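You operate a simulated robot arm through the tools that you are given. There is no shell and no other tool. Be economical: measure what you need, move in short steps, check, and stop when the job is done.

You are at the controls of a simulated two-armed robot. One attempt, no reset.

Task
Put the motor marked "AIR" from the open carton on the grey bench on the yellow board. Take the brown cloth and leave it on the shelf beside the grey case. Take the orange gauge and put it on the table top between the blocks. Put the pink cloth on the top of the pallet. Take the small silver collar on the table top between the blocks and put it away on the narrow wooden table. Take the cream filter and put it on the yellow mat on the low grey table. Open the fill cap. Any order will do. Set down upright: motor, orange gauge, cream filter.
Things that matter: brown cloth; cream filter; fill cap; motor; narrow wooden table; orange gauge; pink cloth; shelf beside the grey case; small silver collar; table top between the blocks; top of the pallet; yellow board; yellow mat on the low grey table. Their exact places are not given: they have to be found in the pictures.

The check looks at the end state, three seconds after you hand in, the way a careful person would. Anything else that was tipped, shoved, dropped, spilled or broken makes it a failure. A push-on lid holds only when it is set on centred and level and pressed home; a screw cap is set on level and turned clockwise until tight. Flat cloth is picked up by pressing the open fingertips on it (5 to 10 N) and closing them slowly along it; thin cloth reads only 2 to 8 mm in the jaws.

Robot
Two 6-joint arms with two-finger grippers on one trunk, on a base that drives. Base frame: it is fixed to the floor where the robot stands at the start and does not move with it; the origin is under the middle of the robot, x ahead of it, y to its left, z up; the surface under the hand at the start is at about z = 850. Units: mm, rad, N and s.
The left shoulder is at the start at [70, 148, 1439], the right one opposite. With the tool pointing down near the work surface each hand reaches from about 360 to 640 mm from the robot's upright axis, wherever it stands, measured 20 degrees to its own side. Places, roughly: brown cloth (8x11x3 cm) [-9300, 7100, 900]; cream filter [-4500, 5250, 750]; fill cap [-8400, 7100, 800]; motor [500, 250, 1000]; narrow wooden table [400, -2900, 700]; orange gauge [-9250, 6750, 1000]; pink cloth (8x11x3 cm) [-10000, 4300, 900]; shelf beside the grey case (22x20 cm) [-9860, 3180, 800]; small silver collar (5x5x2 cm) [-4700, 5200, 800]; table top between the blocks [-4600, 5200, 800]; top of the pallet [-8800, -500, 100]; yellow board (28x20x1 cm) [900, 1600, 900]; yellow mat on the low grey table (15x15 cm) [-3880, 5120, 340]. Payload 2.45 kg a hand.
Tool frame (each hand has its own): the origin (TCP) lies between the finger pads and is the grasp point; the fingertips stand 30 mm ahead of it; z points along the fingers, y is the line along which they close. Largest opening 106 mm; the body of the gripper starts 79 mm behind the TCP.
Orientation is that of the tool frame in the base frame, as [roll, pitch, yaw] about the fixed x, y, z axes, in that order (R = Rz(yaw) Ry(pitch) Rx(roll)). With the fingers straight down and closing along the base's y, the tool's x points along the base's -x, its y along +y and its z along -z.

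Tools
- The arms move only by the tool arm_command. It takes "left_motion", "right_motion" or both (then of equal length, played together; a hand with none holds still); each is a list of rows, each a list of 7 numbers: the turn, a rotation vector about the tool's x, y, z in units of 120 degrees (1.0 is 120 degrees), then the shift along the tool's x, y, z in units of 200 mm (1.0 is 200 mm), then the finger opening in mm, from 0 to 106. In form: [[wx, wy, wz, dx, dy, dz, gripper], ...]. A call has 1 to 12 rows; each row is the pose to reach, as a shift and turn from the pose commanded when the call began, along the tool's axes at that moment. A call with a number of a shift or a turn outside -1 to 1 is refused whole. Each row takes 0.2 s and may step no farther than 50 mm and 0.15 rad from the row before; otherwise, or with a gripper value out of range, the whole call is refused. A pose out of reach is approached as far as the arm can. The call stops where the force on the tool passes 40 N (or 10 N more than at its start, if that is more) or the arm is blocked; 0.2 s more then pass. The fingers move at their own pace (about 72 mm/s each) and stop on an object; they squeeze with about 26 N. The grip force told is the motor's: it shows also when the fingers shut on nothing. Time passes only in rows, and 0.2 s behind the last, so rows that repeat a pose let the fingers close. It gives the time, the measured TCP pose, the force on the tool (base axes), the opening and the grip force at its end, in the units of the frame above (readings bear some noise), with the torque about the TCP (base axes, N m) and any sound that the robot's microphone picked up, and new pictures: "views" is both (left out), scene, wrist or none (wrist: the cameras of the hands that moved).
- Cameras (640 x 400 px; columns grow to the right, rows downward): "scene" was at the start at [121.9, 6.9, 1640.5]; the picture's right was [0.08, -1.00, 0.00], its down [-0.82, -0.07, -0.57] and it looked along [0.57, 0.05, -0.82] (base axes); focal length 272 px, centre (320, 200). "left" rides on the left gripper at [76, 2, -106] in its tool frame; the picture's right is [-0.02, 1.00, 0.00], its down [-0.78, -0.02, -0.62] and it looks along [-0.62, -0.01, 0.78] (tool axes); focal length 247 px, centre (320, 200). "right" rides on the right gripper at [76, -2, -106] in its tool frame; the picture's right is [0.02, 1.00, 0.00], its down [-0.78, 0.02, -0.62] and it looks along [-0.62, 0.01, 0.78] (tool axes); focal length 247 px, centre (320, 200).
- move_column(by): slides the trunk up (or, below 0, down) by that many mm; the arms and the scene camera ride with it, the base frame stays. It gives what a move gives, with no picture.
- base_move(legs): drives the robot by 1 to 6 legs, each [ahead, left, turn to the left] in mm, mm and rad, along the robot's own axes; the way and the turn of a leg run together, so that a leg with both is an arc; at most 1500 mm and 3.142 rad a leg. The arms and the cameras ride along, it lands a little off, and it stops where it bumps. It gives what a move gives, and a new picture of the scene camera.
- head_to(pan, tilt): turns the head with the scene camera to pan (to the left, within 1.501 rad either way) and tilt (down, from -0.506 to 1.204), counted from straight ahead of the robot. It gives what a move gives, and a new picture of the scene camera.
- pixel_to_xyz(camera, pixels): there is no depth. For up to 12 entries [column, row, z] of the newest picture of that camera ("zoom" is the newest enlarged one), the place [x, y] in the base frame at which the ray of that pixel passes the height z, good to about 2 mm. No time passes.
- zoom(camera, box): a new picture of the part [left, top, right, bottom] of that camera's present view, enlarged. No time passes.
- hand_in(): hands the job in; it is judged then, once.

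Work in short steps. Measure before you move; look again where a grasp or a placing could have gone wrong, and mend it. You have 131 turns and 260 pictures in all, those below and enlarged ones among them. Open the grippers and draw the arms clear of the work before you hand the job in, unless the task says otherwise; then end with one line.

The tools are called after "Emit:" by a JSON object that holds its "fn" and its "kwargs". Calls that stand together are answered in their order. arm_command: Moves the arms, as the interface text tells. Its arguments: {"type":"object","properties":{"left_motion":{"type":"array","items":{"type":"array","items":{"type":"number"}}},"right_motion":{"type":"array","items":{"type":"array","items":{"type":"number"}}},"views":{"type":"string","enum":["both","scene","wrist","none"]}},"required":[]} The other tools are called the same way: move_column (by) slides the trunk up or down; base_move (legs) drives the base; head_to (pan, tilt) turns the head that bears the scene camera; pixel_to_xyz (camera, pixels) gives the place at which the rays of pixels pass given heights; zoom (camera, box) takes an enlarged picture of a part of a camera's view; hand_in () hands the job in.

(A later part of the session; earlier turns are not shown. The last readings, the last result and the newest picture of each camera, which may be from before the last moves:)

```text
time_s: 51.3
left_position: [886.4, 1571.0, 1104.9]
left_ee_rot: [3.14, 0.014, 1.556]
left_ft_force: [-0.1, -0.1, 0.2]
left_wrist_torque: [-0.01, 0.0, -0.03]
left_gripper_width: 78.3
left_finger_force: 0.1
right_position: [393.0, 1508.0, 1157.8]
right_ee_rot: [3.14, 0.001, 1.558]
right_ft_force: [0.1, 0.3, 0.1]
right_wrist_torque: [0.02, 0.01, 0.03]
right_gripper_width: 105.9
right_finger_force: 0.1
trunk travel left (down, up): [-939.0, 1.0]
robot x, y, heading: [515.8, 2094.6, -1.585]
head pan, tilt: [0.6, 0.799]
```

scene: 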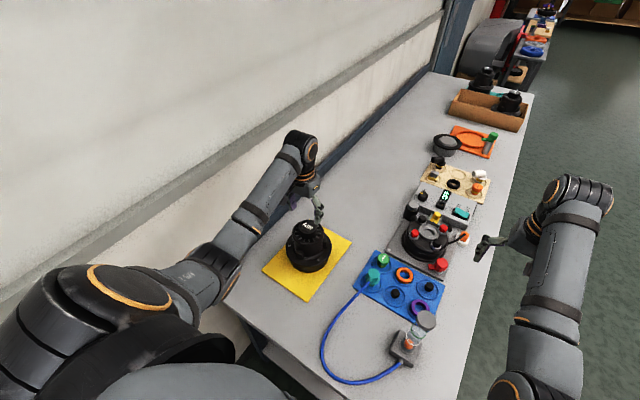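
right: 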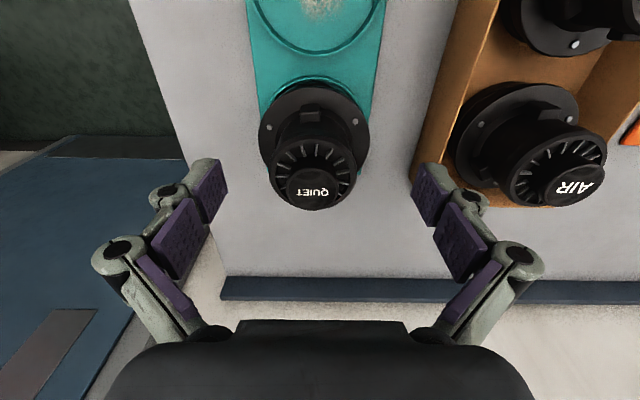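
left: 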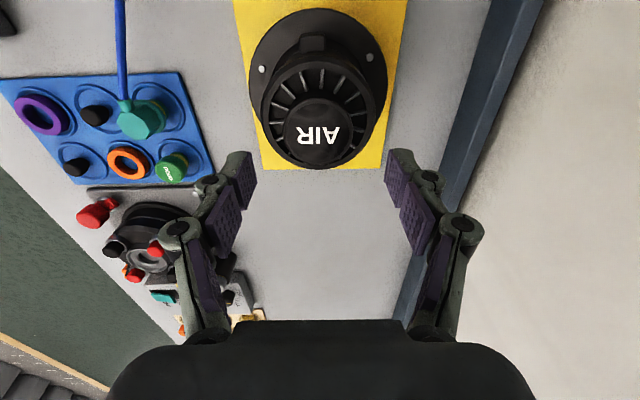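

Motor stands upright on the board. Next I back out and head towards the table top between the blocks (about −4600,5200).

Emit:
{"fn": "base_move", "kwargs": {"legs": [[-250, 0, 0], [0, -1050, 0], [0, 0, -2.15]]}}

Emit:
{"fn": "head_to", "kwargs": {"pan": 0, "tilt": 0.25}}

```text
time_s: 63.3
left_position: [-1128.9, 2414.1, 1104.1]
left_ee_rot: [-3.141, 0.016, -0.691]
left_ft_force: [0.5, -0.6, 0.0]
left_wrist_torque: [0.02, 0.03, 0.03]
left_gripper_width: 77.7
left_finger_force: 0.0
right_position: [-869.7, 2838.2, 1157.3]
right_ee_rot: [-3.141, 0.001, -0.689]
right_ft_force: [0.9, -0.6, 0.4]
right_wrist_torque: [-0.03, 0.0, 0.0]
right_gripper_width: 106.3
right_finger_force: 0.1
trunk travel left (down, up): [-939.0, 1.0]
robot x, y, heading: [-488.2, 2370.8, 2.45]
head pan, tilt: [0.6, 0.799]
```

scene: 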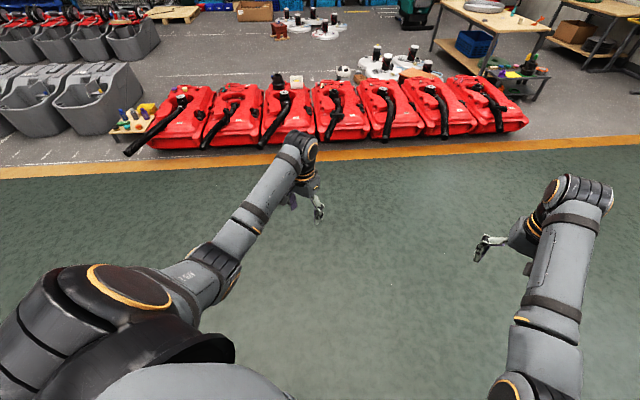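

```text
time_s: 64.3
left_position: [-1129.8, 2414.5, 1103.5]
left_ee_rot: [3.138, 0.016, -0.691]
left_ft_force: [-0.3, 0.8, 0.3]
left_wrist_torque: [-0.01, 0.03, 0.02]
left_gripper_width: 78.3
left_finger_force: 0.0
right_position: [-869.2, 2837.6, 1157.3]
right_ee_rot: [-3.141, 0.002, -0.689]
right_ft_force: [0.4, -0.5, 0.5]
right_wrist_torque: [-0.01, 0.0, -0.01]
right_gripper_width: 105.9
right_finger_force: 0.1
trunk travel left (down, up): [-939.0, 1.0]
robot x, y, heading: [-488.0, 2369.4, 2.448]
head pan, tilt: [0.0, 0.25]
```

scene: 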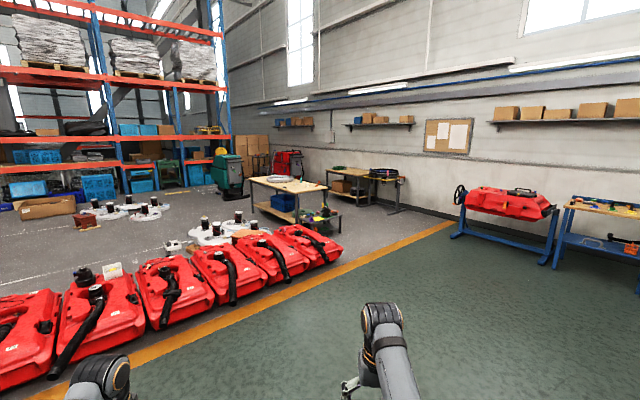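

The target table is ahead at pixel (290,190) with a low table at (320,215). I measure floor points to plan a path around the red machines.

Emit:
{"fn": "zoom", "kwargs": {"camera": "scene", "box": [180, 120, 420, 270]}}

Emit:
{"fn": "pixel_to_xyz", "kwargs": {"camera": "scene", "pixels": [[335, 263, 0], [343, 250, 0], [297, 226, 0], [368, 208, 0], [390, 213, 0], [246, 184, 780], [326, 185, 780], [298, 195, 780], [310, 222, 340], [340, 216, 340], [5, 385, 0]]}}

```text
2.67 times, centred on (300, 195) of scene
```

zoom: 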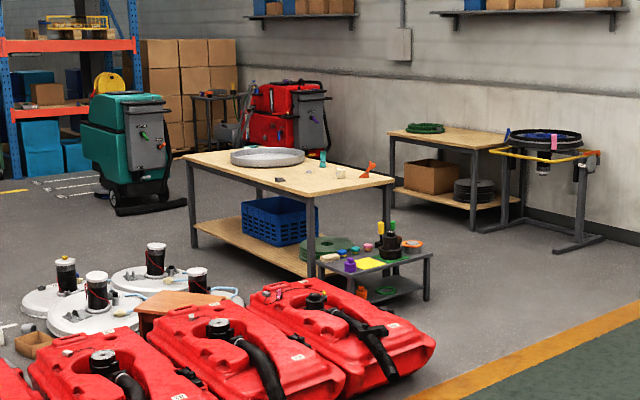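

```text
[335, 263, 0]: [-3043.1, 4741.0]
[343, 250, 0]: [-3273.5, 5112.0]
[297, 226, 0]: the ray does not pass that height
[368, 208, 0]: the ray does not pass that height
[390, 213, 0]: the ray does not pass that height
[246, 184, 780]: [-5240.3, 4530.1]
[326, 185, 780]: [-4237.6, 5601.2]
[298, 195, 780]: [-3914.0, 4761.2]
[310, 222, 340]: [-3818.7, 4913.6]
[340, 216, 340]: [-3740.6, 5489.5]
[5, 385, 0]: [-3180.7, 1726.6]
```

Route: go to about (−2500,5200), right of the red machines, then look.

Emit:
{"fn": "base_move", "kwargs": {"legs": [[0, 0, -0.259], [1500, 0, 0], [1500, 0, 0], [470, 0, 0], [0, 0, 0.85]]}}

Emit:
{"fn": "head_to", "kwargs": {"pan": 0, "tilt": 0.5}}

```text
time_s: 84.2
left_position: [-3097.3, 4770.3, 1104.1]
left_ee_rot: [3.14, 0.013, -0.04]
left_ft_force: [-0.5, -0.7, -0.1]
left_wrist_torque: [-0.01, -0.03, 0.02]
left_gripper_width: 77.8
left_finger_force: 0.1
right_position: [-3146.7, 5264.9, 1156.8]
right_ee_rot: [-3.141, 0.0, -0.037]
right_ft_force: [-0.4, -0.5, 0.1]
right_wrist_torque: [-0.01, 0.01, 0.0]
right_gripper_width: 106.0
right_finger_force: 0.1
trunk travel left (down, up): [-939.0, 1.0]
robot x, y, heading: [-2561.5, 5124.8, 3.103]
head pan, tilt: [0.0, 0.25]
```

scene: 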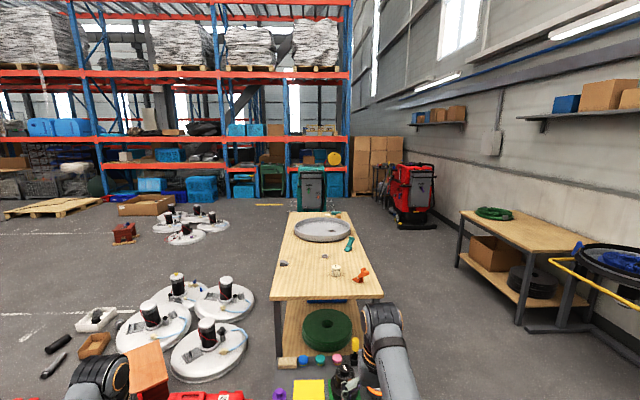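

```text
time_s: 85.0
left_position: [-3096.4, 4770.3, 1103.4]
left_ee_rot: [3.139, 0.014, -0.041]
left_ft_force: [-0.7, 0.2, 0.0]
left_wrist_torque: [0.0, 0.03, 0.02]
left_gripper_width: 77.8
left_finger_force: 0.0
right_position: [-3148.0, 5264.5, 1158.7]
right_ee_rot: [3.14, 0.0, -0.038]
right_ft_force: [0.0, 0.0, 0.0]
right_wrist_torque: [0.05, -0.02, -0.03]
right_gripper_width: 105.9
right_finger_force: 0.0
trunk travel left (down, up): [-939.0, 1.0]
robot x, y, heading: [-2562.7, 5127.2, 3.105]
head pan, tilt: [0.0, 0.499]
```

scene: 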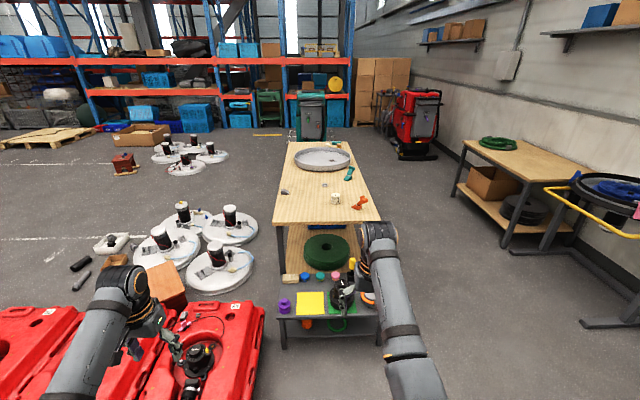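

Table dead ahead, low table with yellow mat at (310,303). I zoom to find filter, collar, blocks.

Emit:
{"fn": "zoom", "kwargs": {"camera": "scene", "box": [260, 135, 400, 225]}}

Emit:
{"fn": "zoom", "kwargs": {"camera": "scene", "box": [260, 255, 400, 350]}}

Emit:
{"fn": "pixel_to_xyz", "kwargs": {"camera": "scene", "pixels": [[271, 222, 780], [380, 218, 780], [289, 143, 780], [346, 142, 780], [335, 202, 780], [284, 193, 780], [325, 183, 780], [360, 208, 780], [349, 174, 780], [310, 303, 340], [275, 320, 340], [383, 310, 340]]}}

```text
4.44 times, centred on (330, 180) of scene
```

zoom: 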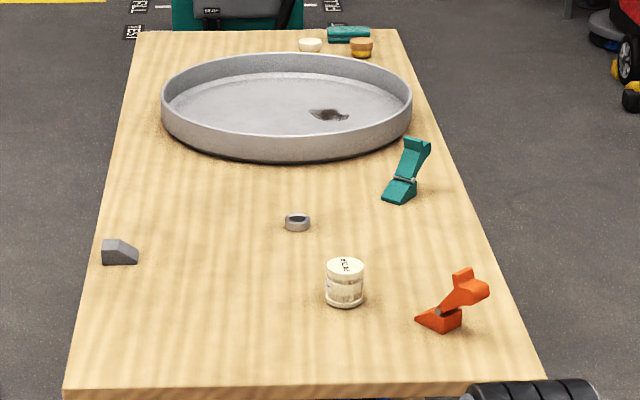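

```text
4.21 times, centred on (330, 302) of scene
```

zoom: 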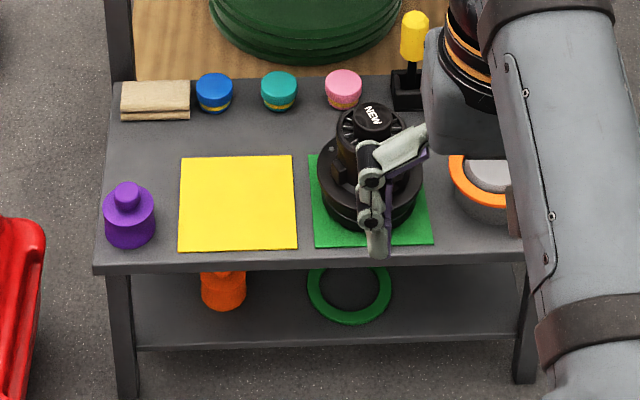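

```text
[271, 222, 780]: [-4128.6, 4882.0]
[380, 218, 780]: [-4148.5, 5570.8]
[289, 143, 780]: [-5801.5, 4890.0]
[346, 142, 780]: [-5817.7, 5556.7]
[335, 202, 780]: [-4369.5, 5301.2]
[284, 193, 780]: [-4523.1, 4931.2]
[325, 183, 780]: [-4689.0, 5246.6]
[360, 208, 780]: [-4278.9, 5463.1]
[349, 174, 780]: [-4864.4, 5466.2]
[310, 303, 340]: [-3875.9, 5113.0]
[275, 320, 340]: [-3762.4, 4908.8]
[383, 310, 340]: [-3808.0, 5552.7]
```

Filter (335,202)≈(−4370,5300); mat ≈(−3876,5113). I check clearances: right-hand table/stand and red machine edge.

Emit:
{"fn": "pixel_to_xyz", "kwargs": {"camera": "scene", "pixels": [[460, 200, 0], [505, 246, 0], [585, 325, 0], [545, 188, 800], [466, 143, 780], [545, 180, 780], [265, 312, 250], [264, 340, 200], [285, 347, 0], [383, 340, 0], [527, 250, 0]]}}

```text
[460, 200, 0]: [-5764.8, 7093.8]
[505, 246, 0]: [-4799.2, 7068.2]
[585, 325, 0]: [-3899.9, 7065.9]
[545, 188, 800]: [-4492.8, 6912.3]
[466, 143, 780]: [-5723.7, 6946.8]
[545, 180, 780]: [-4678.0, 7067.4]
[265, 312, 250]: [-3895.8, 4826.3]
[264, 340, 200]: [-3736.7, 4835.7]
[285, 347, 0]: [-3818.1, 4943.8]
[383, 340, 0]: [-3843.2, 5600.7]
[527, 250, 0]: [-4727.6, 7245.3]
```

Plenty of room on the +y side. I drive around to (−4575,5950), facing −y, to take the filter with the left hand.

Emit:
{"fn": "base_move", "kwargs": {"legs": [[0, 850, 0], [0, 0, 0]]}}

```text
time_s: 89.7
left_position: [-3146.9, 3936.4, 1102.3]
left_ee_rot: [3.139, 0.015, -0.062]
left_ft_force: [-0.9, -0.1, -0.4]
left_wrist_torque: [0.0, 0.0, -0.04]
left_gripper_width: 78.1
left_finger_force: 0.0
right_position: [-3186.2, 4433.9, 1157.6]
right_ee_rot: [-3.141, 0.001, -0.06]
right_ft_force: [0.3, -0.2, -0.6]
right_wrist_torque: [0.02, -0.02, 0.0]
right_gripper_width: 105.8
right_finger_force: 0.0
trunk travel left (down, up): [-939.0, 1.0]
robot x, y, heading: [-2604.2, 4283.3, 3.077]
head pan, tilt: [0.0, 0.499]
```

scene: 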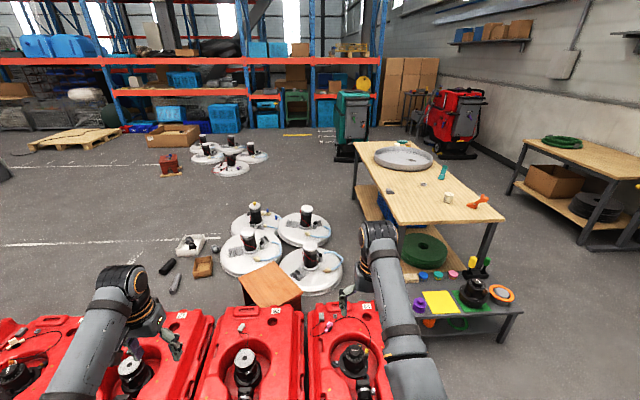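

I slid the wrong way (no bump). Go right by 1700 instead, then ahead.

Emit:
{"fn": "base_move", "kwargs": {"legs": [[0, -1000, 0.06], [0, -720, 0], [1000, 0, 0], [1000, 0, 0], [0, 0, 1.571]]}}

Emit:
{"fn": "head_to", "kwargs": {"pan": 0.2, "tilt": 0.9}}

```text
time_s: 111.7
left_position: [-4146.8, 5379.0, 1103.0]
left_ee_rot: [3.141, 0.014, 1.67]
left_ft_force: [-0.1, 0.1, 0.3]
left_wrist_torque: [0.0, -0.02, 0.02]
left_gripper_width: 77.8
left_finger_force: 0.1
right_position: [-4631.1, 5259.5, 1158.4]
right_ee_rot: [-3.141, -0.001, 1.67]
right_ft_force: [-0.4, -1.4, -0.7]
right_wrist_torque: [0.02, 0.0, -0.03]
right_gripper_width: 105.7
right_finger_force: 0.1
trunk travel left (down, up): [-939.0, 1.0]
robot x, y, heading: [-4573.7, 5860.9, -1.47]
head pan, tilt: [0.0, 0.499]
```

scene: 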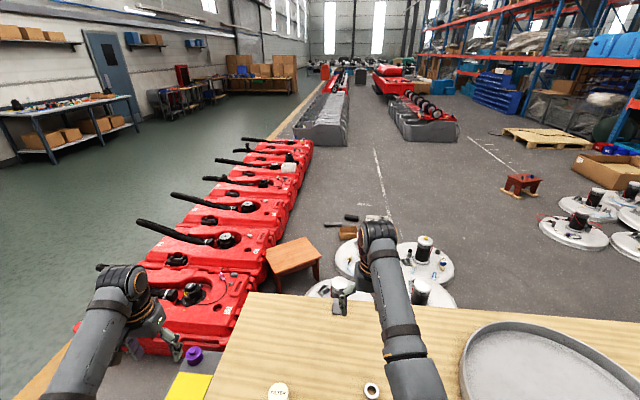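

```text
time_s: 112.6
left_position: [-4147.5, 5379.2, 1103.8]
left_ee_rot: [3.14, 0.012, 1.67]
left_ft_force: [0.1, -0.4, 0.3]
left_wrist_torque: [-0.01, 0.0, 0.03]
left_gripper_width: 78.0
left_finger_force: 0.0
right_position: [-4629.7, 5261.4, 1157.2]
right_ee_rot: [-3.14, 0.0, 1.67]
right_ft_force: [0.1, 0.6, -0.2]
right_wrist_torque: [-0.03, -0.02, 0.01]
right_gripper_width: 106.3
right_finger_force: 0.1
trunk travel left (down, up): [-939.0, 1.0]
robot x, y, heading: [-4570.5, 5859.4, -1.464]
head pan, tilt: [0.201, 0.901]
```

scene: 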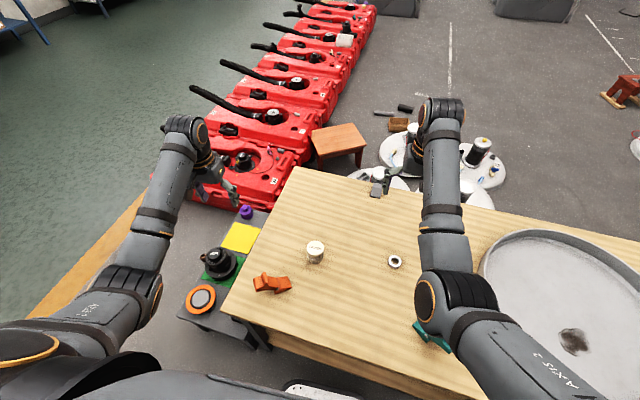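

Filter at (315,250), collar at (394,261). Measure them.

Emit:
{"fn": "zoom", "kwargs": {"camera": "scene", "box": [230, 160, 450, 360]}}

Emit:
{"fn": "pixel_to_xyz", "kwargs": {"camera": "scene", "pixels": [[315, 244, 840], [315, 258, 780], [394, 261, 790], [270, 286, 780], [377, 190, 780], [420, 330, 780], [222, 312, 780], [294, 167, 780], [240, 237, 340]]}}

```text
2.00 times, centred on (340, 260) of scene
```

zoom: 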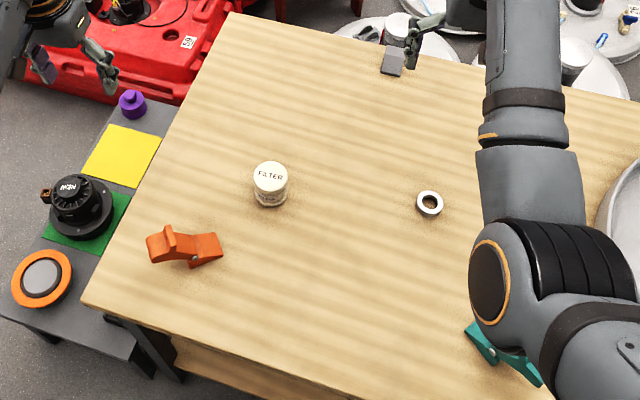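

```text
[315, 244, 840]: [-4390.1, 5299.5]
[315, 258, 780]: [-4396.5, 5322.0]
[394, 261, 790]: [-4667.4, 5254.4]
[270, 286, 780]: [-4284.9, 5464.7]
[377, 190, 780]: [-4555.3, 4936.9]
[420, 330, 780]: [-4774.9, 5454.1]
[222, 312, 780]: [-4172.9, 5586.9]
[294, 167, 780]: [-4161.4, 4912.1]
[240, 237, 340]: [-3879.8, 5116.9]
```

Move left hand toward above the filter (first call), lowering to ~z 1000.

Emit:
{"fn": "arm_command", "kwargs": {"left_motion": [[0, 0, 0, 0, -0.2, 0, 106], [0, 0, 0, -0.05, -0.4, 0.1, 106], [0, 0, 0, -0.1, -0.6, 0.2, 106], [0, 0, 0, -0.15, -0.8, 0.3, 106], [0, 0, 0, -0.2, -0.98, 0.4, 106]], "views": "none"}}

Emit:
{"fn": "arm_command", "kwargs": {"left_motion": [[0, 0, 0, 0, -0.14, 0.1, 106], [0, 0, 0, 0, -0.28, 0.15, 106]], "views": "wrist"}}

```text
time_s: 113.8
left_position: [-4339.0, 5319.3, 1022.3]
left_ee_rot: [3.138, 0.014, 1.67]
left_ft_force: [0.0, -0.2, -0.5]
left_wrist_torque: [0.01, -0.02, -0.03]
left_gripper_width: 106.1
left_finger_force: 0.0
right_position: [-4631.6, 5259.9, 1156.2]
right_ee_rot: [3.141, -0.002, 1.67]
right_ft_force: [-0.2, -0.7, -0.5]
right_wrist_torque: [0.01, -0.02, -0.02]
right_gripper_width: 106.1
right_finger_force: 0.1
trunk travel left (down, up): [-939.0, 1.0]
robot x, y, heading: [-4573.7, 5858.8, -1.475]
head pan, tilt: [0.201, 0.901]
```

```text
time_s: 114.4
left_position: [-4396.2, 5311.0, 990.5]
left_ee_rot: [3.137, 0.013, 1.671]
left_ft_force: [-1.1, 0.8, 0.3]
left_wrist_torque: [0.03, -0.06, -0.02]
left_gripper_width: 106.0
left_finger_force: 0.1
right_position: [-4632.6, 5259.0, 1157.6]
right_ee_rot: [3.141, -0.002, 1.669]
right_ft_force: [-0.8, -0.2, -1.2]
right_wrist_torque: [-0.02, -0.08, 0.03]
right_gripper_width: 106.0
right_finger_force: 0.0
trunk travel left (down, up): [-939.0, 1.0]
robot x, y, heading: [-4571.0, 5860.3, -1.472]
head pan, tilt: [0.201, 0.901]
```

left: 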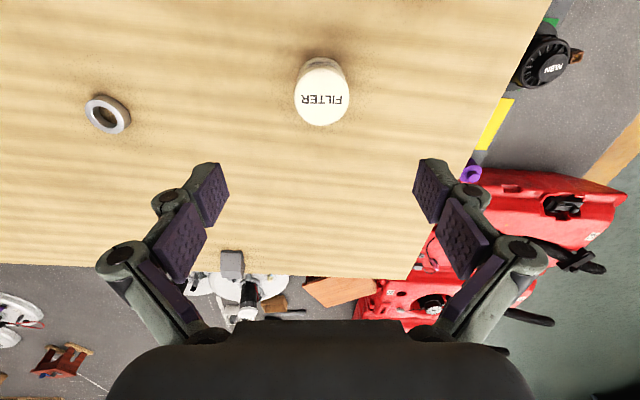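

Emit:
{"fn": "pixel_to_xyz", "kwargs": {"camera": "left", "pixels": [[321, 99, 820], [321, 99, 835], [321, 99, 850], [107, 115, 790], [294, 97, 835], [349, 97, 835]]}}

Emit:
{"fn": "pixel_to_xyz", "kwargs": {"camera": "scene", "pixels": [[314, 247, 820], [314, 247, 835], [314, 247, 850], [394, 261, 790]]}}

```text
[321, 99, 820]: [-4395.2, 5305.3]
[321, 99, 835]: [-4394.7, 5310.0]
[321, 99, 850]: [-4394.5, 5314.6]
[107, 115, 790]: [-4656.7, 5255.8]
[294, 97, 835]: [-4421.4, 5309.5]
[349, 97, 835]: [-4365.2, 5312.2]
```

```text
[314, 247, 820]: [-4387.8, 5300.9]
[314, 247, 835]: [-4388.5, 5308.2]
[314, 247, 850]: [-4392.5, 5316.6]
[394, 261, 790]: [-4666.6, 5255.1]
```

Filter top ≈840, centre (−4393,5310), hand centred. Descend to TCP ≈826.

Emit:
{"fn": "arm_command", "kwargs": {"left_motion": [[0, 0, 0, 0, 0.01, 0.2, 106], [0, 0, 0, 0, 0.01, 0.4, 106], [0, 0, 0, 0, 0.01, 0.6, 106], [0, 0, 0, 0, 0.01, 0.76, 106], [0, 0, 0, 0, 0.01, 0.82, 106]], "views": "wrist"}}

```text
time_s: 115.6
left_position: [-4384.1, 5328.7, 858.0]
left_ee_rot: [3.141, 0.015, 1.669]
left_ft_force: [-0.4, -0.5, -0.1]
left_wrist_torque: [0.02, 0.01, 0.01]
left_gripper_width: 106.0
left_finger_force: 0.0
left hand out of reach, approached as far as the arm can: row 3, 4, 5
right_position: [-4631.0, 5260.6, 1158.0]
right_ee_rot: [-3.142, 0.0, 1.67]
right_ft_force: [-1.4, 0.9, 0.7]
right_wrist_torque: [0.02, -0.01, -0.01]
right_gripper_width: 105.9
right_finger_force: 0.0
trunk travel left (down, up): [-939.0, 1.0]
robot x, y, heading: [-4578.2, 5860.3, -1.473]
head pan, tilt: [0.201, 0.901]
```

left: 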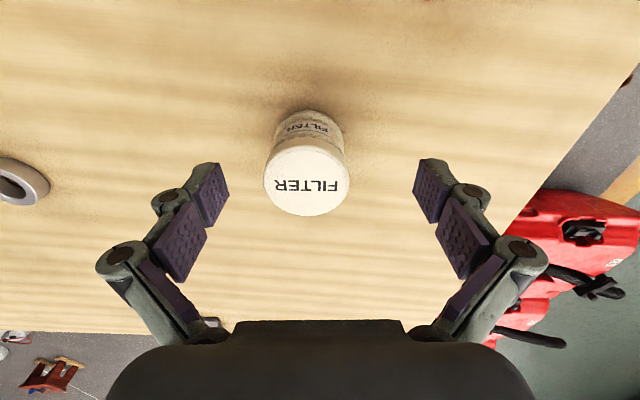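

The arm is at its low limit; raise the hand a little, lower the trunk 100, then re-centre.

Emit:
{"fn": "arm_command", "kwargs": {"left_motion": [[0, 0, 0, 0, 0, -0.2, 106], [0, 0, 0, -0.03, -0.03, -0.4, 106]], "views": "none"}}

Emit:
{"fn": "move_column", "kwargs": {"by": -100}}

Emit:
{"fn": "arm_command", "kwargs": {"left_motion": [[0, 0, 0, 0, 0, 0, 106]], "views": "wrist"}}

```text
time_s: 116.2
left_position: [-4389.8, 5322.6, 937.5]
left_ee_rot: [3.139, 0.014, 1.671]
left_ft_force: [0.5, -0.3, 0.1]
left_wrist_torque: [0.01, -0.02, 0.0]
left_gripper_width: 105.6
left_finger_force: 0.1
right_position: [-4630.8, 5262.0, 1158.0]
right_ee_rot: [3.138, -0.001, 1.67]
right_ft_force: [0.8, 0.9, 0.0]
right_wrist_torque: [0.02, 0.0, 0.0]
right_gripper_width: 105.8
right_finger_force: 0.0
trunk travel left (down, up): [-939.0, 1.0]
robot x, y, heading: [-4570.1, 5863.6, -1.472]
head pan, tilt: [0.201, 0.901]
```

```text
time_s: 117.5
left_position: [-4390.6, 5320.7, 837.4]
left_ee_rot: [3.139, 0.013, 1.67]
left_ft_force: [-0.1, -0.2, -0.3]
left_wrist_torque: [0.02, 0.01, 0.01]
left_gripper_width: 105.8
left_finger_force: 0.1
right_position: [-4630.2, 5260.5, 1058.9]
right_ee_rot: [3.14, -0.001, 1.67]
right_ft_force: [-0.3, 0.0, 0.0]
right_wrist_torque: [-0.01, -0.02, 0.03]
right_gripper_width: 106.1
right_finger_force: 0.0
trunk travel left (down, up): [-839.0, 101.0]
robot x, y, heading: [-4571.9, 5857.9, -1.471]
head pan, tilt: [0.201, 0.901]
```

```text
time_s: 117.9
left_position: [-4390.2, 5322.6, 837.1]
left_ee_rot: [3.14, 0.014, 1.672]
left_ft_force: [-0.4, -1.0, 1.0]
left_wrist_torque: [0.02, -0.01, 0.0]
left_gripper_width: 105.9
left_finger_force: 0.0
right_position: [-4630.4, 5261.7, 1058.5]
right_ee_rot: [-3.14, 0.0, 1.668]
right_ft_force: [-0.4, 0.0, 0.1]
right_wrist_torque: [-0.03, -0.01, 0.04]
right_gripper_width: 105.9
right_finger_force: 0.0
trunk travel left (down, up): [-839.0, 101.0]
robot x, y, heading: [-4570.6, 5859.5, -1.471]
head pan, tilt: [0.201, 0.901]
```

left: 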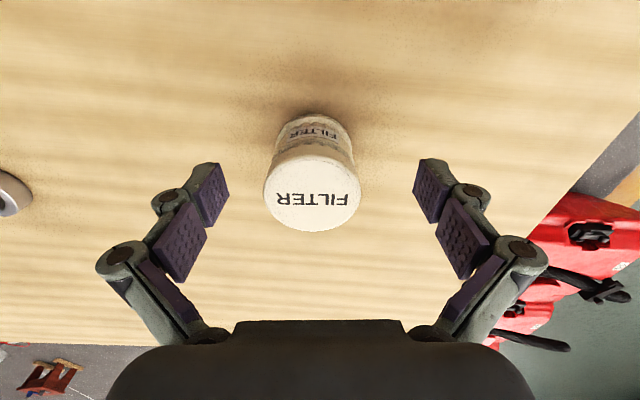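

Well aligned. Descend 12 mm more, close and lift slowly.

Emit:
{"fn": "arm_command", "kwargs": {"left_motion": [[0, 0, 0, 0, -0.02, 0.04, 106], [0, 0, 0, 0, -0.02, 0.07, 85], [0, 0, 0, 0, -0.02, 0.07, 60], [0, 0, 0, 0, -0.02, 0.07, 35], [0, 0, 0, 0, -0.02, 0.07, 35], [0, 0, 0, 0, -0.02, 0.05, 35], [0, 0, 0, 0, -0.02, 0, 35], [0, 0, 0, 0, -0.02, -0.1, 35], [0, 0, 0, 0, -0.02, -0.25, 35], [0, 0, 0, 0, -0.02, -0.45, 35], [0, 0, 0, 0, -0.02, -0.65, 35]], "views": "both"}}

```text
time_s: 120.3
left_position: [-4391.1, 5326.5, 965.4]
left_ee_rot: [3.141, 0.012, 1.671]
left_ft_force: [0.0, 0.3, -0.6]
left_wrist_torque: [0.02, 0.01, 0.01]
left_gripper_width: 55.6
left_finger_force: 26.0
right_position: [-4631.1, 5260.3, 1057.7]
right_ee_rot: [3.141, 0.0, 1.671]
right_ft_force: [-0.3, 0.5, 0.4]
right_wrist_torque: [-0.01, 0.02, 0.0]
right_gripper_width: 106.1
right_finger_force: 0.0
trunk travel left (down, up): [-839.0, 101.0]
robot x, y, heading: [-4573.4, 5859.9, -1.475]
head pan, tilt: [0.201, 0.901]
```

scene: 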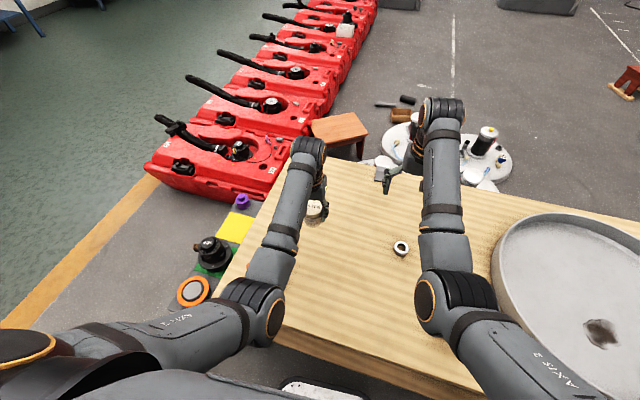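
left: 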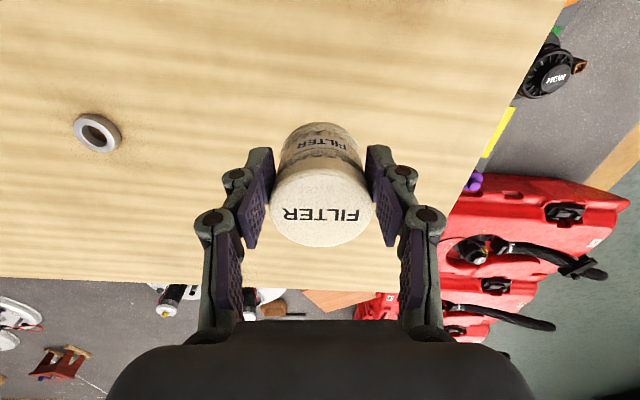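

Filter held. Back off, slide +x, turn to face −x, then slide to in front of the low table.

Emit:
{"fn": "base_move", "kwargs": {"legs": [[-120, 0, -0.1], [0, 1330, 0], [0, 0, -1.571]]}}

Emit:
{"fn": "head_to", "kwargs": {"pan": 0.4, "tilt": 0.8}}

```text
time_s: 131.8
left_position: [-3772.5, 5855.3, 964.7]
left_ee_rot: [3.139, 0.013, 0.009]
left_ft_force: [-0.6, -0.5, -0.5]
left_wrist_torque: [0.02, -0.03, 0.01]
left_gripper_width: 54.3
left_finger_force: 25.7
right_position: [-3814.5, 6097.0, 1058.6]
right_ee_rot: [-3.14, 0.0, 0.009]
right_ft_force: [0.4, 0.4, 0.2]
right_wrist_torque: [0.02, -0.02, 0.0]
right_gripper_width: 106.0
right_finger_force: 0.0
trunk travel left (down, up): [-839.0, 101.0]
robot x, y, heading: [-3222.1, 5986.2, -3.135]
head pan, tilt: [0.201, 0.901]
```

scene: 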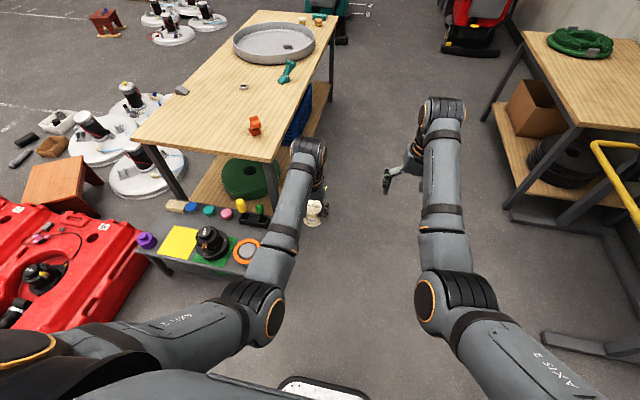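

```text
time_s: 132.5
left_position: [-3772.6, 5854.5, 966.3]
left_ee_rot: [3.141, 0.015, 0.011]
left_ft_force: [0.0, -0.1, -0.1]
left_wrist_torque: [-0.03, 0.0, 0.03]
left_gripper_width: 54.5
left_finger_force: 26.3
right_position: [-3815.1, 6098.4, 1058.0]
right_ee_rot: [3.141, 0.002, 0.01]
right_ft_force: [-0.1, -0.6, 0.2]
right_wrist_torque: [-0.03, 0.02, 0.0]
right_gripper_width: 105.9
right_finger_force: 0.0
trunk travel left (down, up): [-839.0, 101.0]
robot x, y, heading: [-3219.4, 5988.4, -3.131]
head pan, tilt: [0.4, 0.799]
```

scene: 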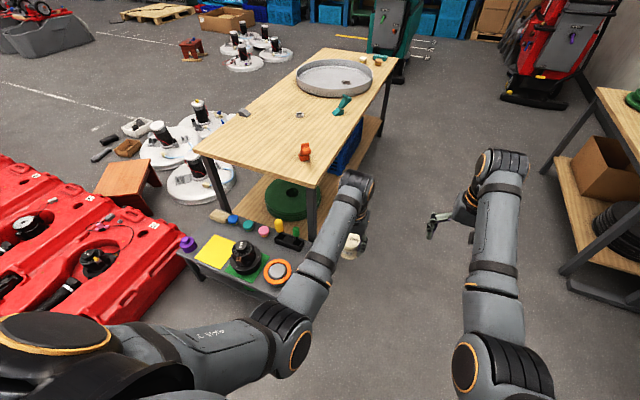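

Check where the nearest red machine lies relative to my standing place, and mat location.

Emit:
{"fn": "pixel_to_xyz", "kwargs": {"camera": "scene", "pixels": [[182, 258, 300], [140, 320, 200], [180, 275, 0], [215, 250, 340], [278, 296, 340], [180, 250, 340], [242, 250, 490], [292, 243, 380]]}}

Emit:
{"fn": "zoom", "kwargs": {"camera": "scene", "box": [60, 180, 340, 330]}}

```text
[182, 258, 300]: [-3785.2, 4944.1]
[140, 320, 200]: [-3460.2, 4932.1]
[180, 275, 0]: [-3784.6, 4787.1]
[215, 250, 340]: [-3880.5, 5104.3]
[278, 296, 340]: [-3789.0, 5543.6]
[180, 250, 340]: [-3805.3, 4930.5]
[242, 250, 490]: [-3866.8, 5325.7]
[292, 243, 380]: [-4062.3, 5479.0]
```

```text
2.29 times, centred on (200, 255) of scene
```

zoom: 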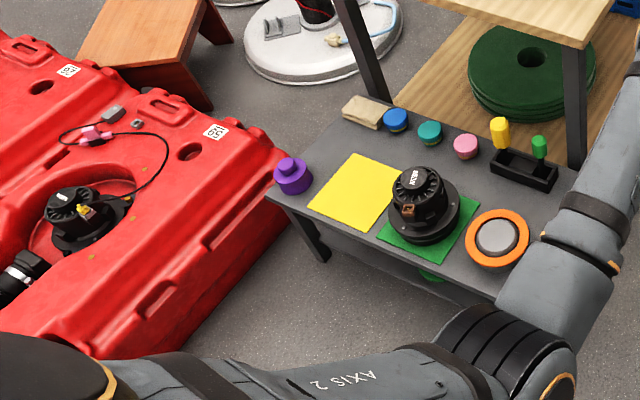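

Move left 655 and ahead ~100 to stand in front of the low table.

Emit:
{"fn": "base_move", "kwargs": {"legs": [[0, 655, 0], [95, 0, 0]]}}

Emit:
{"fn": "move_column", "kwargs": {"by": -330}}

Emit:
{"fn": "head_to", "kwargs": {"pan": 0.2, "tilt": 0.95}}

```text
time_s: 136.9
left_position: [-3861.4, 5194.7, 966.4]
left_ee_rot: [3.139, 0.016, -0.004]
left_ft_force: [0.0, 0.4, -0.6]
left_wrist_torque: [0.04, 0.01, 0.0]
left_gripper_width: 53.8
left_finger_force: 26.0
right_position: [-3901.6, 5440.5, 1058.7]
right_ee_rot: [3.141, 0.001, -0.004]
right_ft_force: [0.6, 0.0, 0.1]
right_wrist_torque: [0.01, 0.02, -0.01]
right_gripper_width: 106.1
right_finger_force: 0.0
trunk travel left (down, up): [-839.0, 101.0]
robot x, y, heading: [-3311.1, 5321.7, 3.137]
head pan, tilt: [0.4, 0.799]
```

scene: 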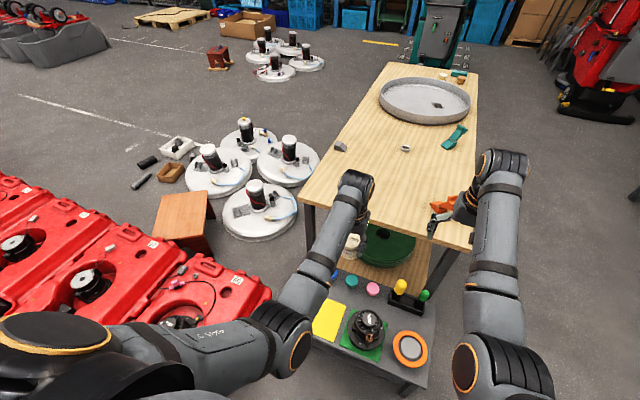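

```text
time_s: 140.2
left_position: [-3863.9, 5196.3, 634.5]
left_ee_rot: [3.139, 0.014, -0.003]
left_ft_force: [-0.2, -0.4, -0.3]
left_wrist_torque: [0.0, 0.01, 0.01]
left_gripper_width: 53.8
left_finger_force: 26.1
right_position: [-3904.1, 5441.2, 728.4]
right_ee_rot: [3.141, 0.001, -0.002]
right_ft_force: [0.3, 1.0, 0.6]
right_wrist_torque: [0.0, 0.01, 0.01]
right_gripper_width: 105.9
right_finger_force: 0.0
trunk travel left (down, up): [-509.0, 431.0]
robot x, y, heading: [-3314.0, 5324.7, 3.144]
head pan, tilt: [0.4, 0.799]
```

```text
time_s: 140.9
left_position: [-3863.1, 5196.5, 634.5]
left_ee_rot: [3.138, 0.013, -0.003]
left_ft_force: [-0.3, -0.2, -1.2]
left_wrist_torque: [-0.01, -0.01, 0.0]
left_gripper_width: 53.7
left_finger_force: 26.2
right_position: [-3904.4, 5440.8, 727.6]
right_ee_rot: [-3.141, -0.001, -0.003]
right_ft_force: [-0.2, 0.2, -0.6]
right_wrist_torque: [0.02, 0.01, 0.01]
right_gripper_width: 106.2
right_finger_force: 0.2
trunk travel left (down, up): [-509.0, 431.0]
robot x, y, heading: [-3311.4, 5320.2, 3.14]
head pan, tilt: [0.201, 0.949]
```

scene: 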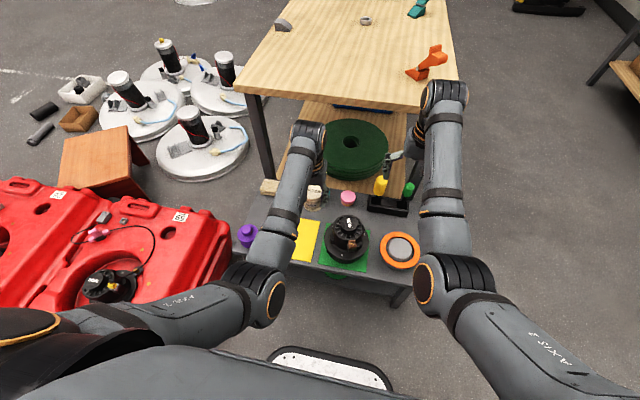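

Move the left hand over the mat (delta −17, −86) and look through its camera.

Emit:
{"fn": "arm_command", "kwargs": {"left_motion": [[0, 0, 0, -0.03, 0.15, 0, 35], [0, 0, 0, -0.06, 0.3, 0.1, 35], [0, 0, 0, -0.085, 0.43, 0.2, 35], [0, 0, 0, -0.085, 0.43, 0.3, 35]], "views": "both"}}

```text
time_s: 141.9
left_position: [-3885.6, 5110.2, 573.9]
left_ee_rot: [3.139, 0.016, -0.004]
left_ft_force: [0.2, 0.7, 0.3]
left_wrist_torque: [-0.03, -0.01, 0.0]
left_gripper_width: 53.7
left_finger_force: 26.1
right_position: [-3904.4, 5441.5, 726.0]
right_ee_rot: [3.141, -0.003, -0.004]
right_ft_force: [0.3, 0.7, 0.3]
right_wrist_torque: [0.01, 0.01, 0.0]
right_gripper_width: 105.8
right_finger_force: 0.1
trunk travel left (down, up): [-509.0, 431.0]
robot x, y, heading: [-3310.0, 5322.5, 3.143]
head pan, tilt: [0.201, 0.949]
```

scene: 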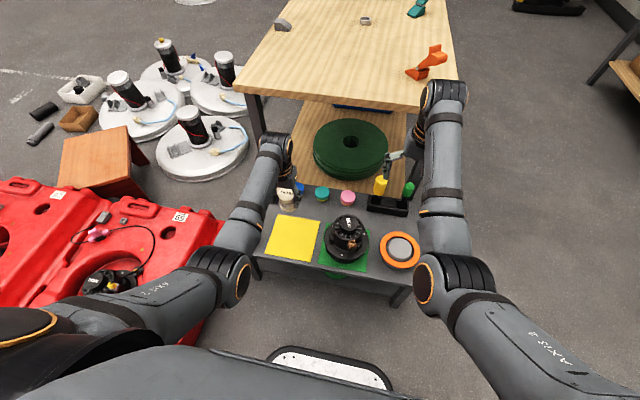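
left: 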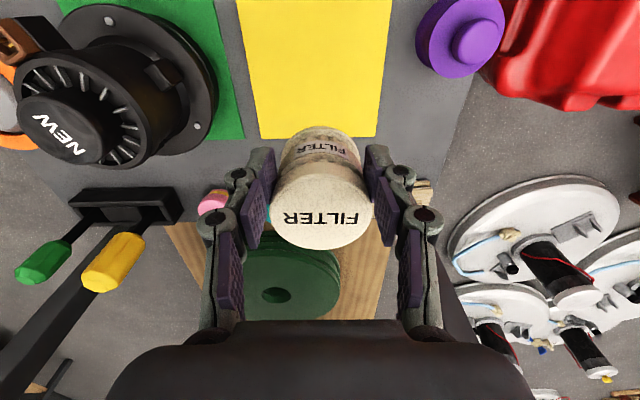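

Emit:
{"fn": "pixel_to_xyz", "kwargs": {"camera": "left", "pixels": [[260, 138, 342], [376, 137, 342], [392, 0, 342], [237, 0, 342]]}}

Emit:
{"fn": "pixel_to_xyz", "kwargs": {"camera": "scene", "pixels": [[276, 217, 342], [320, 221, 342], [310, 262, 342], [263, 255, 342]]}}

```text
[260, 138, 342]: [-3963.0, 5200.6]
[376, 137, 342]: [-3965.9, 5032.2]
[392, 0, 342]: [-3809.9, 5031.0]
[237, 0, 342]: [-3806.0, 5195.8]
```

```text
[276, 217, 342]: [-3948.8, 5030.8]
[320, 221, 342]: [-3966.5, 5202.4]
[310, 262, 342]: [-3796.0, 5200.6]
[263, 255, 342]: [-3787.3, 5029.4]
```

Hand is centred on the mat. I lower the trunk 80 more for reach, then descend.

Emit:
{"fn": "move_column", "kwargs": {"by": -80}}

Emit:
{"fn": "arm_command", "kwargs": {"left_motion": [[0, 0, 0, 0.02, 0, 0.1, 35], [0, 0, 0, 0.02, 0, 0.2, 35], [0, 0, 0, 0.02, 0, 0.25, 35], [0, 0, 0, 0.02, 0, 0.29, 35], [0, 0, 0, 0.02, 0, 0.33, 35], [0, 0, 0, 0.02, 0, 0.37, 35]], "views": "wrist"}}

```text
time_s: 143.1
left_position: [-3884.8, 5110.8, 493.9]
left_ee_rot: [3.14, 0.014, -0.004]
left_ft_force: [0.3, 0.1, 0.0]
left_wrist_torque: [0.0, 0.0, -0.01]
left_gripper_width: 53.4
left_finger_force: 26.1
right_position: [-3902.1, 5440.8, 648.1]
right_ee_rot: [3.141, -0.001, -0.004]
right_ft_force: [1.0, 0.2, -0.2]
right_wrist_torque: [0.0, 0.03, 0.02]
right_gripper_width: 106.0
right_finger_force: 0.0
trunk travel left (down, up): [-429.0, 511.0]
robot x, y, heading: [-3312.3, 5323.1, 3.142]
head pan, tilt: [0.201, 0.949]
```

```text
time_s: 144.4
left_position: [-3880.4, 5108.7, 419.4]
left_ee_rot: [3.14, 0.013, -0.004]
left_ft_force: [-0.2, -0.4, 0.2]
left_wrist_torque: [0.01, -0.03, -0.01]
left_gripper_width: 53.5
left_finger_force: 26.1
right_position: [-3902.5, 5440.9, 647.8]
right_ee_rot: [-3.141, -0.001, -0.004]
right_ft_force: [0.7, -0.5, -0.3]
right_wrist_torque: [0.0, 0.0, -0.02]
right_gripper_width: 106.2
right_finger_force: 0.1
trunk travel left (down, up): [-429.0, 511.0]
robot x, y, heading: [-3314.3, 5320.2, 3.14]
head pan, tilt: [0.201, 0.949]
```

left: 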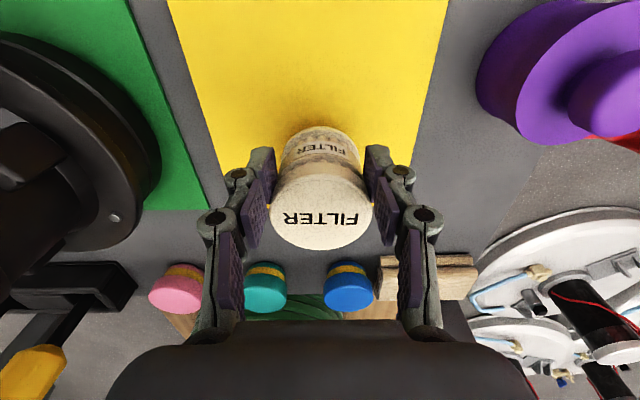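

Emit:
{"fn": "arm_command", "kwargs": {"left_motion": [[0, 0, 0, 0, 0, 0.03, 35], [0, 0, 0, 0, 0, 0.06, 35], [0, 0, 0, 0, 0, 0.09, 35], [0, 0, 0, 0, 0, 0.11, 35], [0, 0, 0, 0, 0, 0.13, 35]], "views": "none"}}

```text
time_s: 145.7
left_position: [-3882.3, 5110.5, 395.8]
left_ee_rot: [3.139, 0.018, -0.002]
left_ft_force: [8.0, -4.8, 16.6]
left_wrist_torque: [-0.12, 0.04, 0.07]
left_gripper_width: 53.2
left_finger_force: 25.8
right_position: [-3902.1, 5440.0, 649.7]
right_ee_rot: [3.141, 0.002, -0.002]
right_ft_force: [0.6, -0.8, -0.2]
right_wrist_torque: [0.03, -0.04, 0.01]
right_gripper_width: 105.9
right_finger_force: 0.1
trunk travel left (down, up): [-429.0, 511.0]
robot x, y, heading: [-3311.2, 5320.9, 3.142]
head pan, tilt: [0.201, 0.949]
```

Contact at TCP ≈396. Release gently and rise.

Emit:
{"fn": "arm_command", "kwargs": {"left_motion": [[0, 0, 0, 0, 0, -0.01, 45], [0, 0, 0, 0, 0, -0.01, 70], [0, 0, 0, 0, 0, -0.01, 100], [0, 0, 0, 0, 0, -0.01, 100], [0, 0, 0, 0, 0, -0.15, 100], [0, 0, 0, 0, 0, -0.35, 100], [0, 0, 0, 0, 0, -0.55, 100], [0, 0, 0, 0, 0, -0.75, 100]], "views": "both"}}

```text
time_s: 147.4
left_position: [-3880.3, 5111.2, 543.3]
left_ee_rot: [3.139, 0.014, -0.005]
left_ft_force: [-0.5, 0.3, 0.0]
left_wrist_torque: [0.01, 0.07, -0.03]
left_gripper_width: 100.1
left_finger_force: 0.1
right_position: [-3903.4, 5439.8, 646.8]
right_ee_rot: [-3.141, 0.001, -0.002]
right_ft_force: [0.1, -0.7, 0.0]
right_wrist_torque: [0.0, 0.01, -0.02]
right_gripper_width: 106.1
right_finger_force: 0.0
trunk travel left (down, up): [-429.0, 511.0]
robot x, y, heading: [-3310.0, 5321.5, 3.137]
head pan, tilt: [0.201, 0.949]
```

scene: 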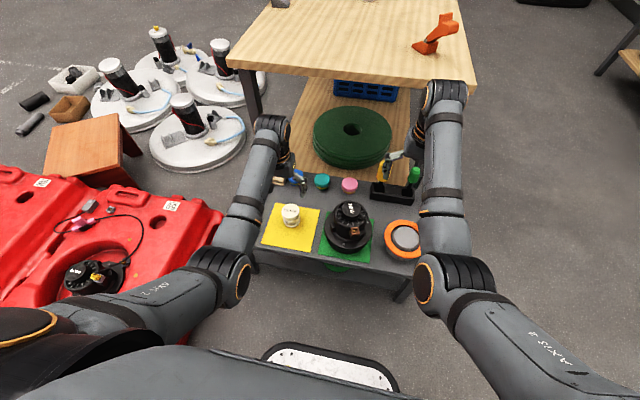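
left: 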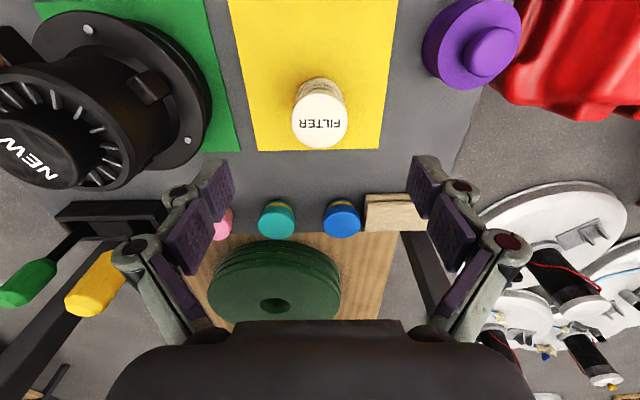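

Filter stands on the mat. Raise the trunk and drive around into the corridor at y≈6220 heading −x.

Emit:
{"fn": "move_column", "kwargs": {"by": 430}}

Emit:
{"fn": "base_move", "kwargs": {"legs": [[-150, 0, 0], [0, -900, 0], [1000, 0, 0]]}}

Emit:
{"fn": "head_to", "kwargs": {"pan": 0, "tilt": 0.25}}

```text
refused: 430 is not a number from -400 to 400
```

```text
time_s: 157.9
left_position: [-4720.4, 6019.0, 542.2]
left_ee_rot: [3.14, 0.015, -0.002]
left_ft_force: [-0.2, 0.1, 0.1]
left_wrist_torque: [0.0, 0.01, 0.01]
left_gripper_width: 100.1
left_finger_force: 0.0
right_position: [-4742.6, 6350.1, 647.2]
right_ee_rot: [-3.141, -0.002, -0.004]
right_ft_force: [0.3, 0.2, -0.5]
right_wrist_torque: [0.0, -0.01, -0.02]
right_gripper_width: 105.8
right_finger_force: 0.1
trunk travel left (down, up): [-429.0, 511.0]
robot x, y, heading: [-4147.4, 6231.4, 3.139]
head pan, tilt: [0.201, 0.949]
```

scene: 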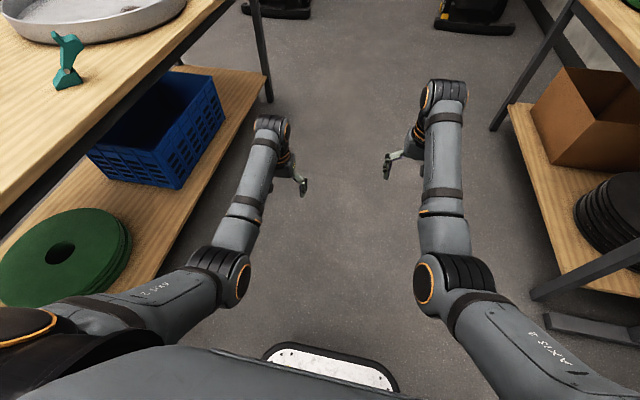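

```text
time_s: 159.0
left_position: [-4720.4, 6019.9, 543.3]
left_ee_rot: [3.139, 0.015, -0.003]
left_ft_force: [-0.1, 0.6, -0.1]
left_wrist_torque: [0.0, 0.02, 0.0]
left_gripper_width: 100.2
left_finger_force: 0.1
right_position: [-4742.5, 6348.8, 648.2]
right_ee_rot: [-3.14, -0.001, -0.003]
right_ft_force: [0.0, 0.1, 0.1]
right_wrist_torque: [-0.01, 0.03, 0.01]
right_gripper_width: 106.0
right_finger_force: 0.1
trunk travel left (down, up): [-429.0, 511.0]
robot x, y, heading: [-4150.3, 6228.2, 3.143]
head pan, tilt: [0.0, 0.25]
```

scene: 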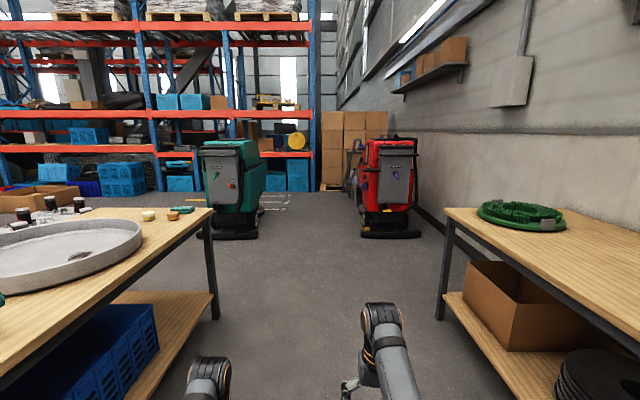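

Raise the trunk, and zoom at the red machine and behind it.

Emit:
{"fn": "move_column", "kwargs": {"by": 400}}

Emit:
{"fn": "zoom", "kwargs": {"camera": "scene", "box": [180, 100, 440, 250]}}

Emit:
{"fn": "pixel_to_xyz", "kwargs": {"camera": "scene", "pixels": [[362, 237, 0], [418, 237, 0], [258, 236, 0], [214, 239, 0], [212, 320, 0], [437, 320, 0]]}}

```text
time_s: 162.8
left_position: [-4721.4, 6020.2, 941.6]
left_ee_rot: [3.139, 0.015, -0.004]
left_ft_force: [-0.8, 0.7, 0.4]
left_wrist_torque: [0.03, -0.01, 0.01]
left_gripper_width: 99.8
left_finger_force: 0.0
right_position: [-4742.6, 6347.8, 1048.1]
right_ee_rot: [-3.141, -0.001, -0.003]
right_ft_force: [0.5, -0.1, 0.3]
right_wrist_torque: [0.03, -0.01, 0.01]
right_gripper_width: 105.9
right_finger_force: 0.0
trunk travel left (down, up): [-829.0, 111.0]
robot x, y, heading: [-4149.4, 6228.9, 3.142]
head pan, tilt: [0.0, 0.25]
```

```text
2.46 times, centred on (310, 175) of scene
```

zoom: 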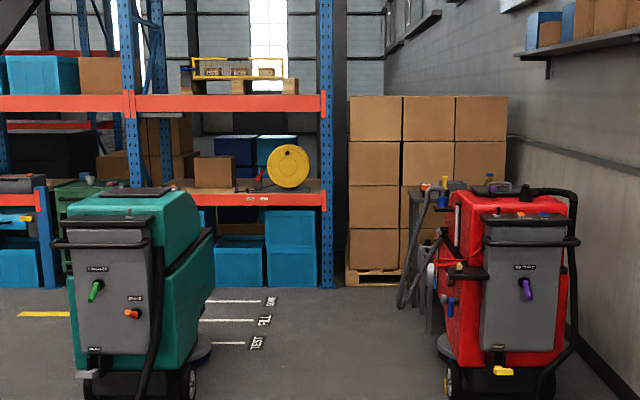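

```text
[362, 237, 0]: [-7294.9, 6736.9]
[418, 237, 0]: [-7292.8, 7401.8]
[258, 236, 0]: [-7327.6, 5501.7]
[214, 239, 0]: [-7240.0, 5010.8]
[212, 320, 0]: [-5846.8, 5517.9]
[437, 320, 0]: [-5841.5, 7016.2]
```

Red scrubber spans from x≈−7300 back; fill cap near its far end, small table beyond. Drive to about (−7650,6130) and look right.

Emit:
{"fn": "base_move", "kwargs": {"legs": [[1500, 60, 0], [1500, 30, 0], [500, 0, 0]]}}

Emit:
{"fn": "head_to", "kwargs": {"pan": -0.7, "tilt": 0.4}}

```text
refused: leg 1 is longer than a leg can be; nothing moved
```

```text
time_s: 163.9
left_position: [-4719.9, 6019.8, 942.6]
left_ee_rot: [3.138, 0.012, -0.003]
left_ft_force: [0.5, -0.1, 0.2]
left_wrist_torque: [-0.02, 0.0, -0.02]
left_gripper_width: 100.1
left_finger_force: 0.2
right_position: [-4742.1, 6349.4, 1046.7]
right_ee_rot: [3.141, 0.001, -0.003]
right_ft_force: [0.7, 0.6, 0.8]
right_wrist_torque: [0.02, -0.03, -0.01]
right_gripper_width: 105.8
right_finger_force: 0.0
trunk travel left (down, up): [-829.0, 111.0]
robot x, y, heading: [-4148.8, 6234.0, 3.137]
head pan, tilt: [-0.7, 0.4]
```

scene: 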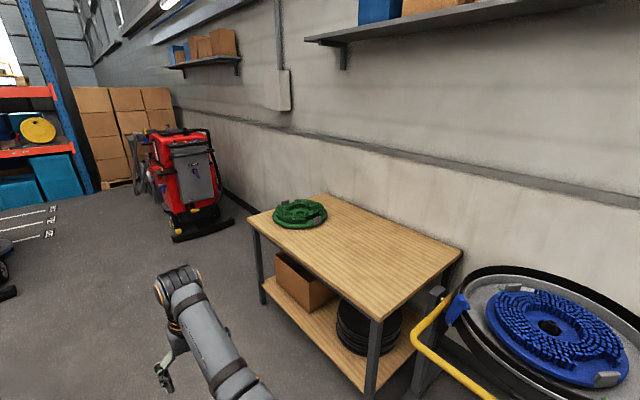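

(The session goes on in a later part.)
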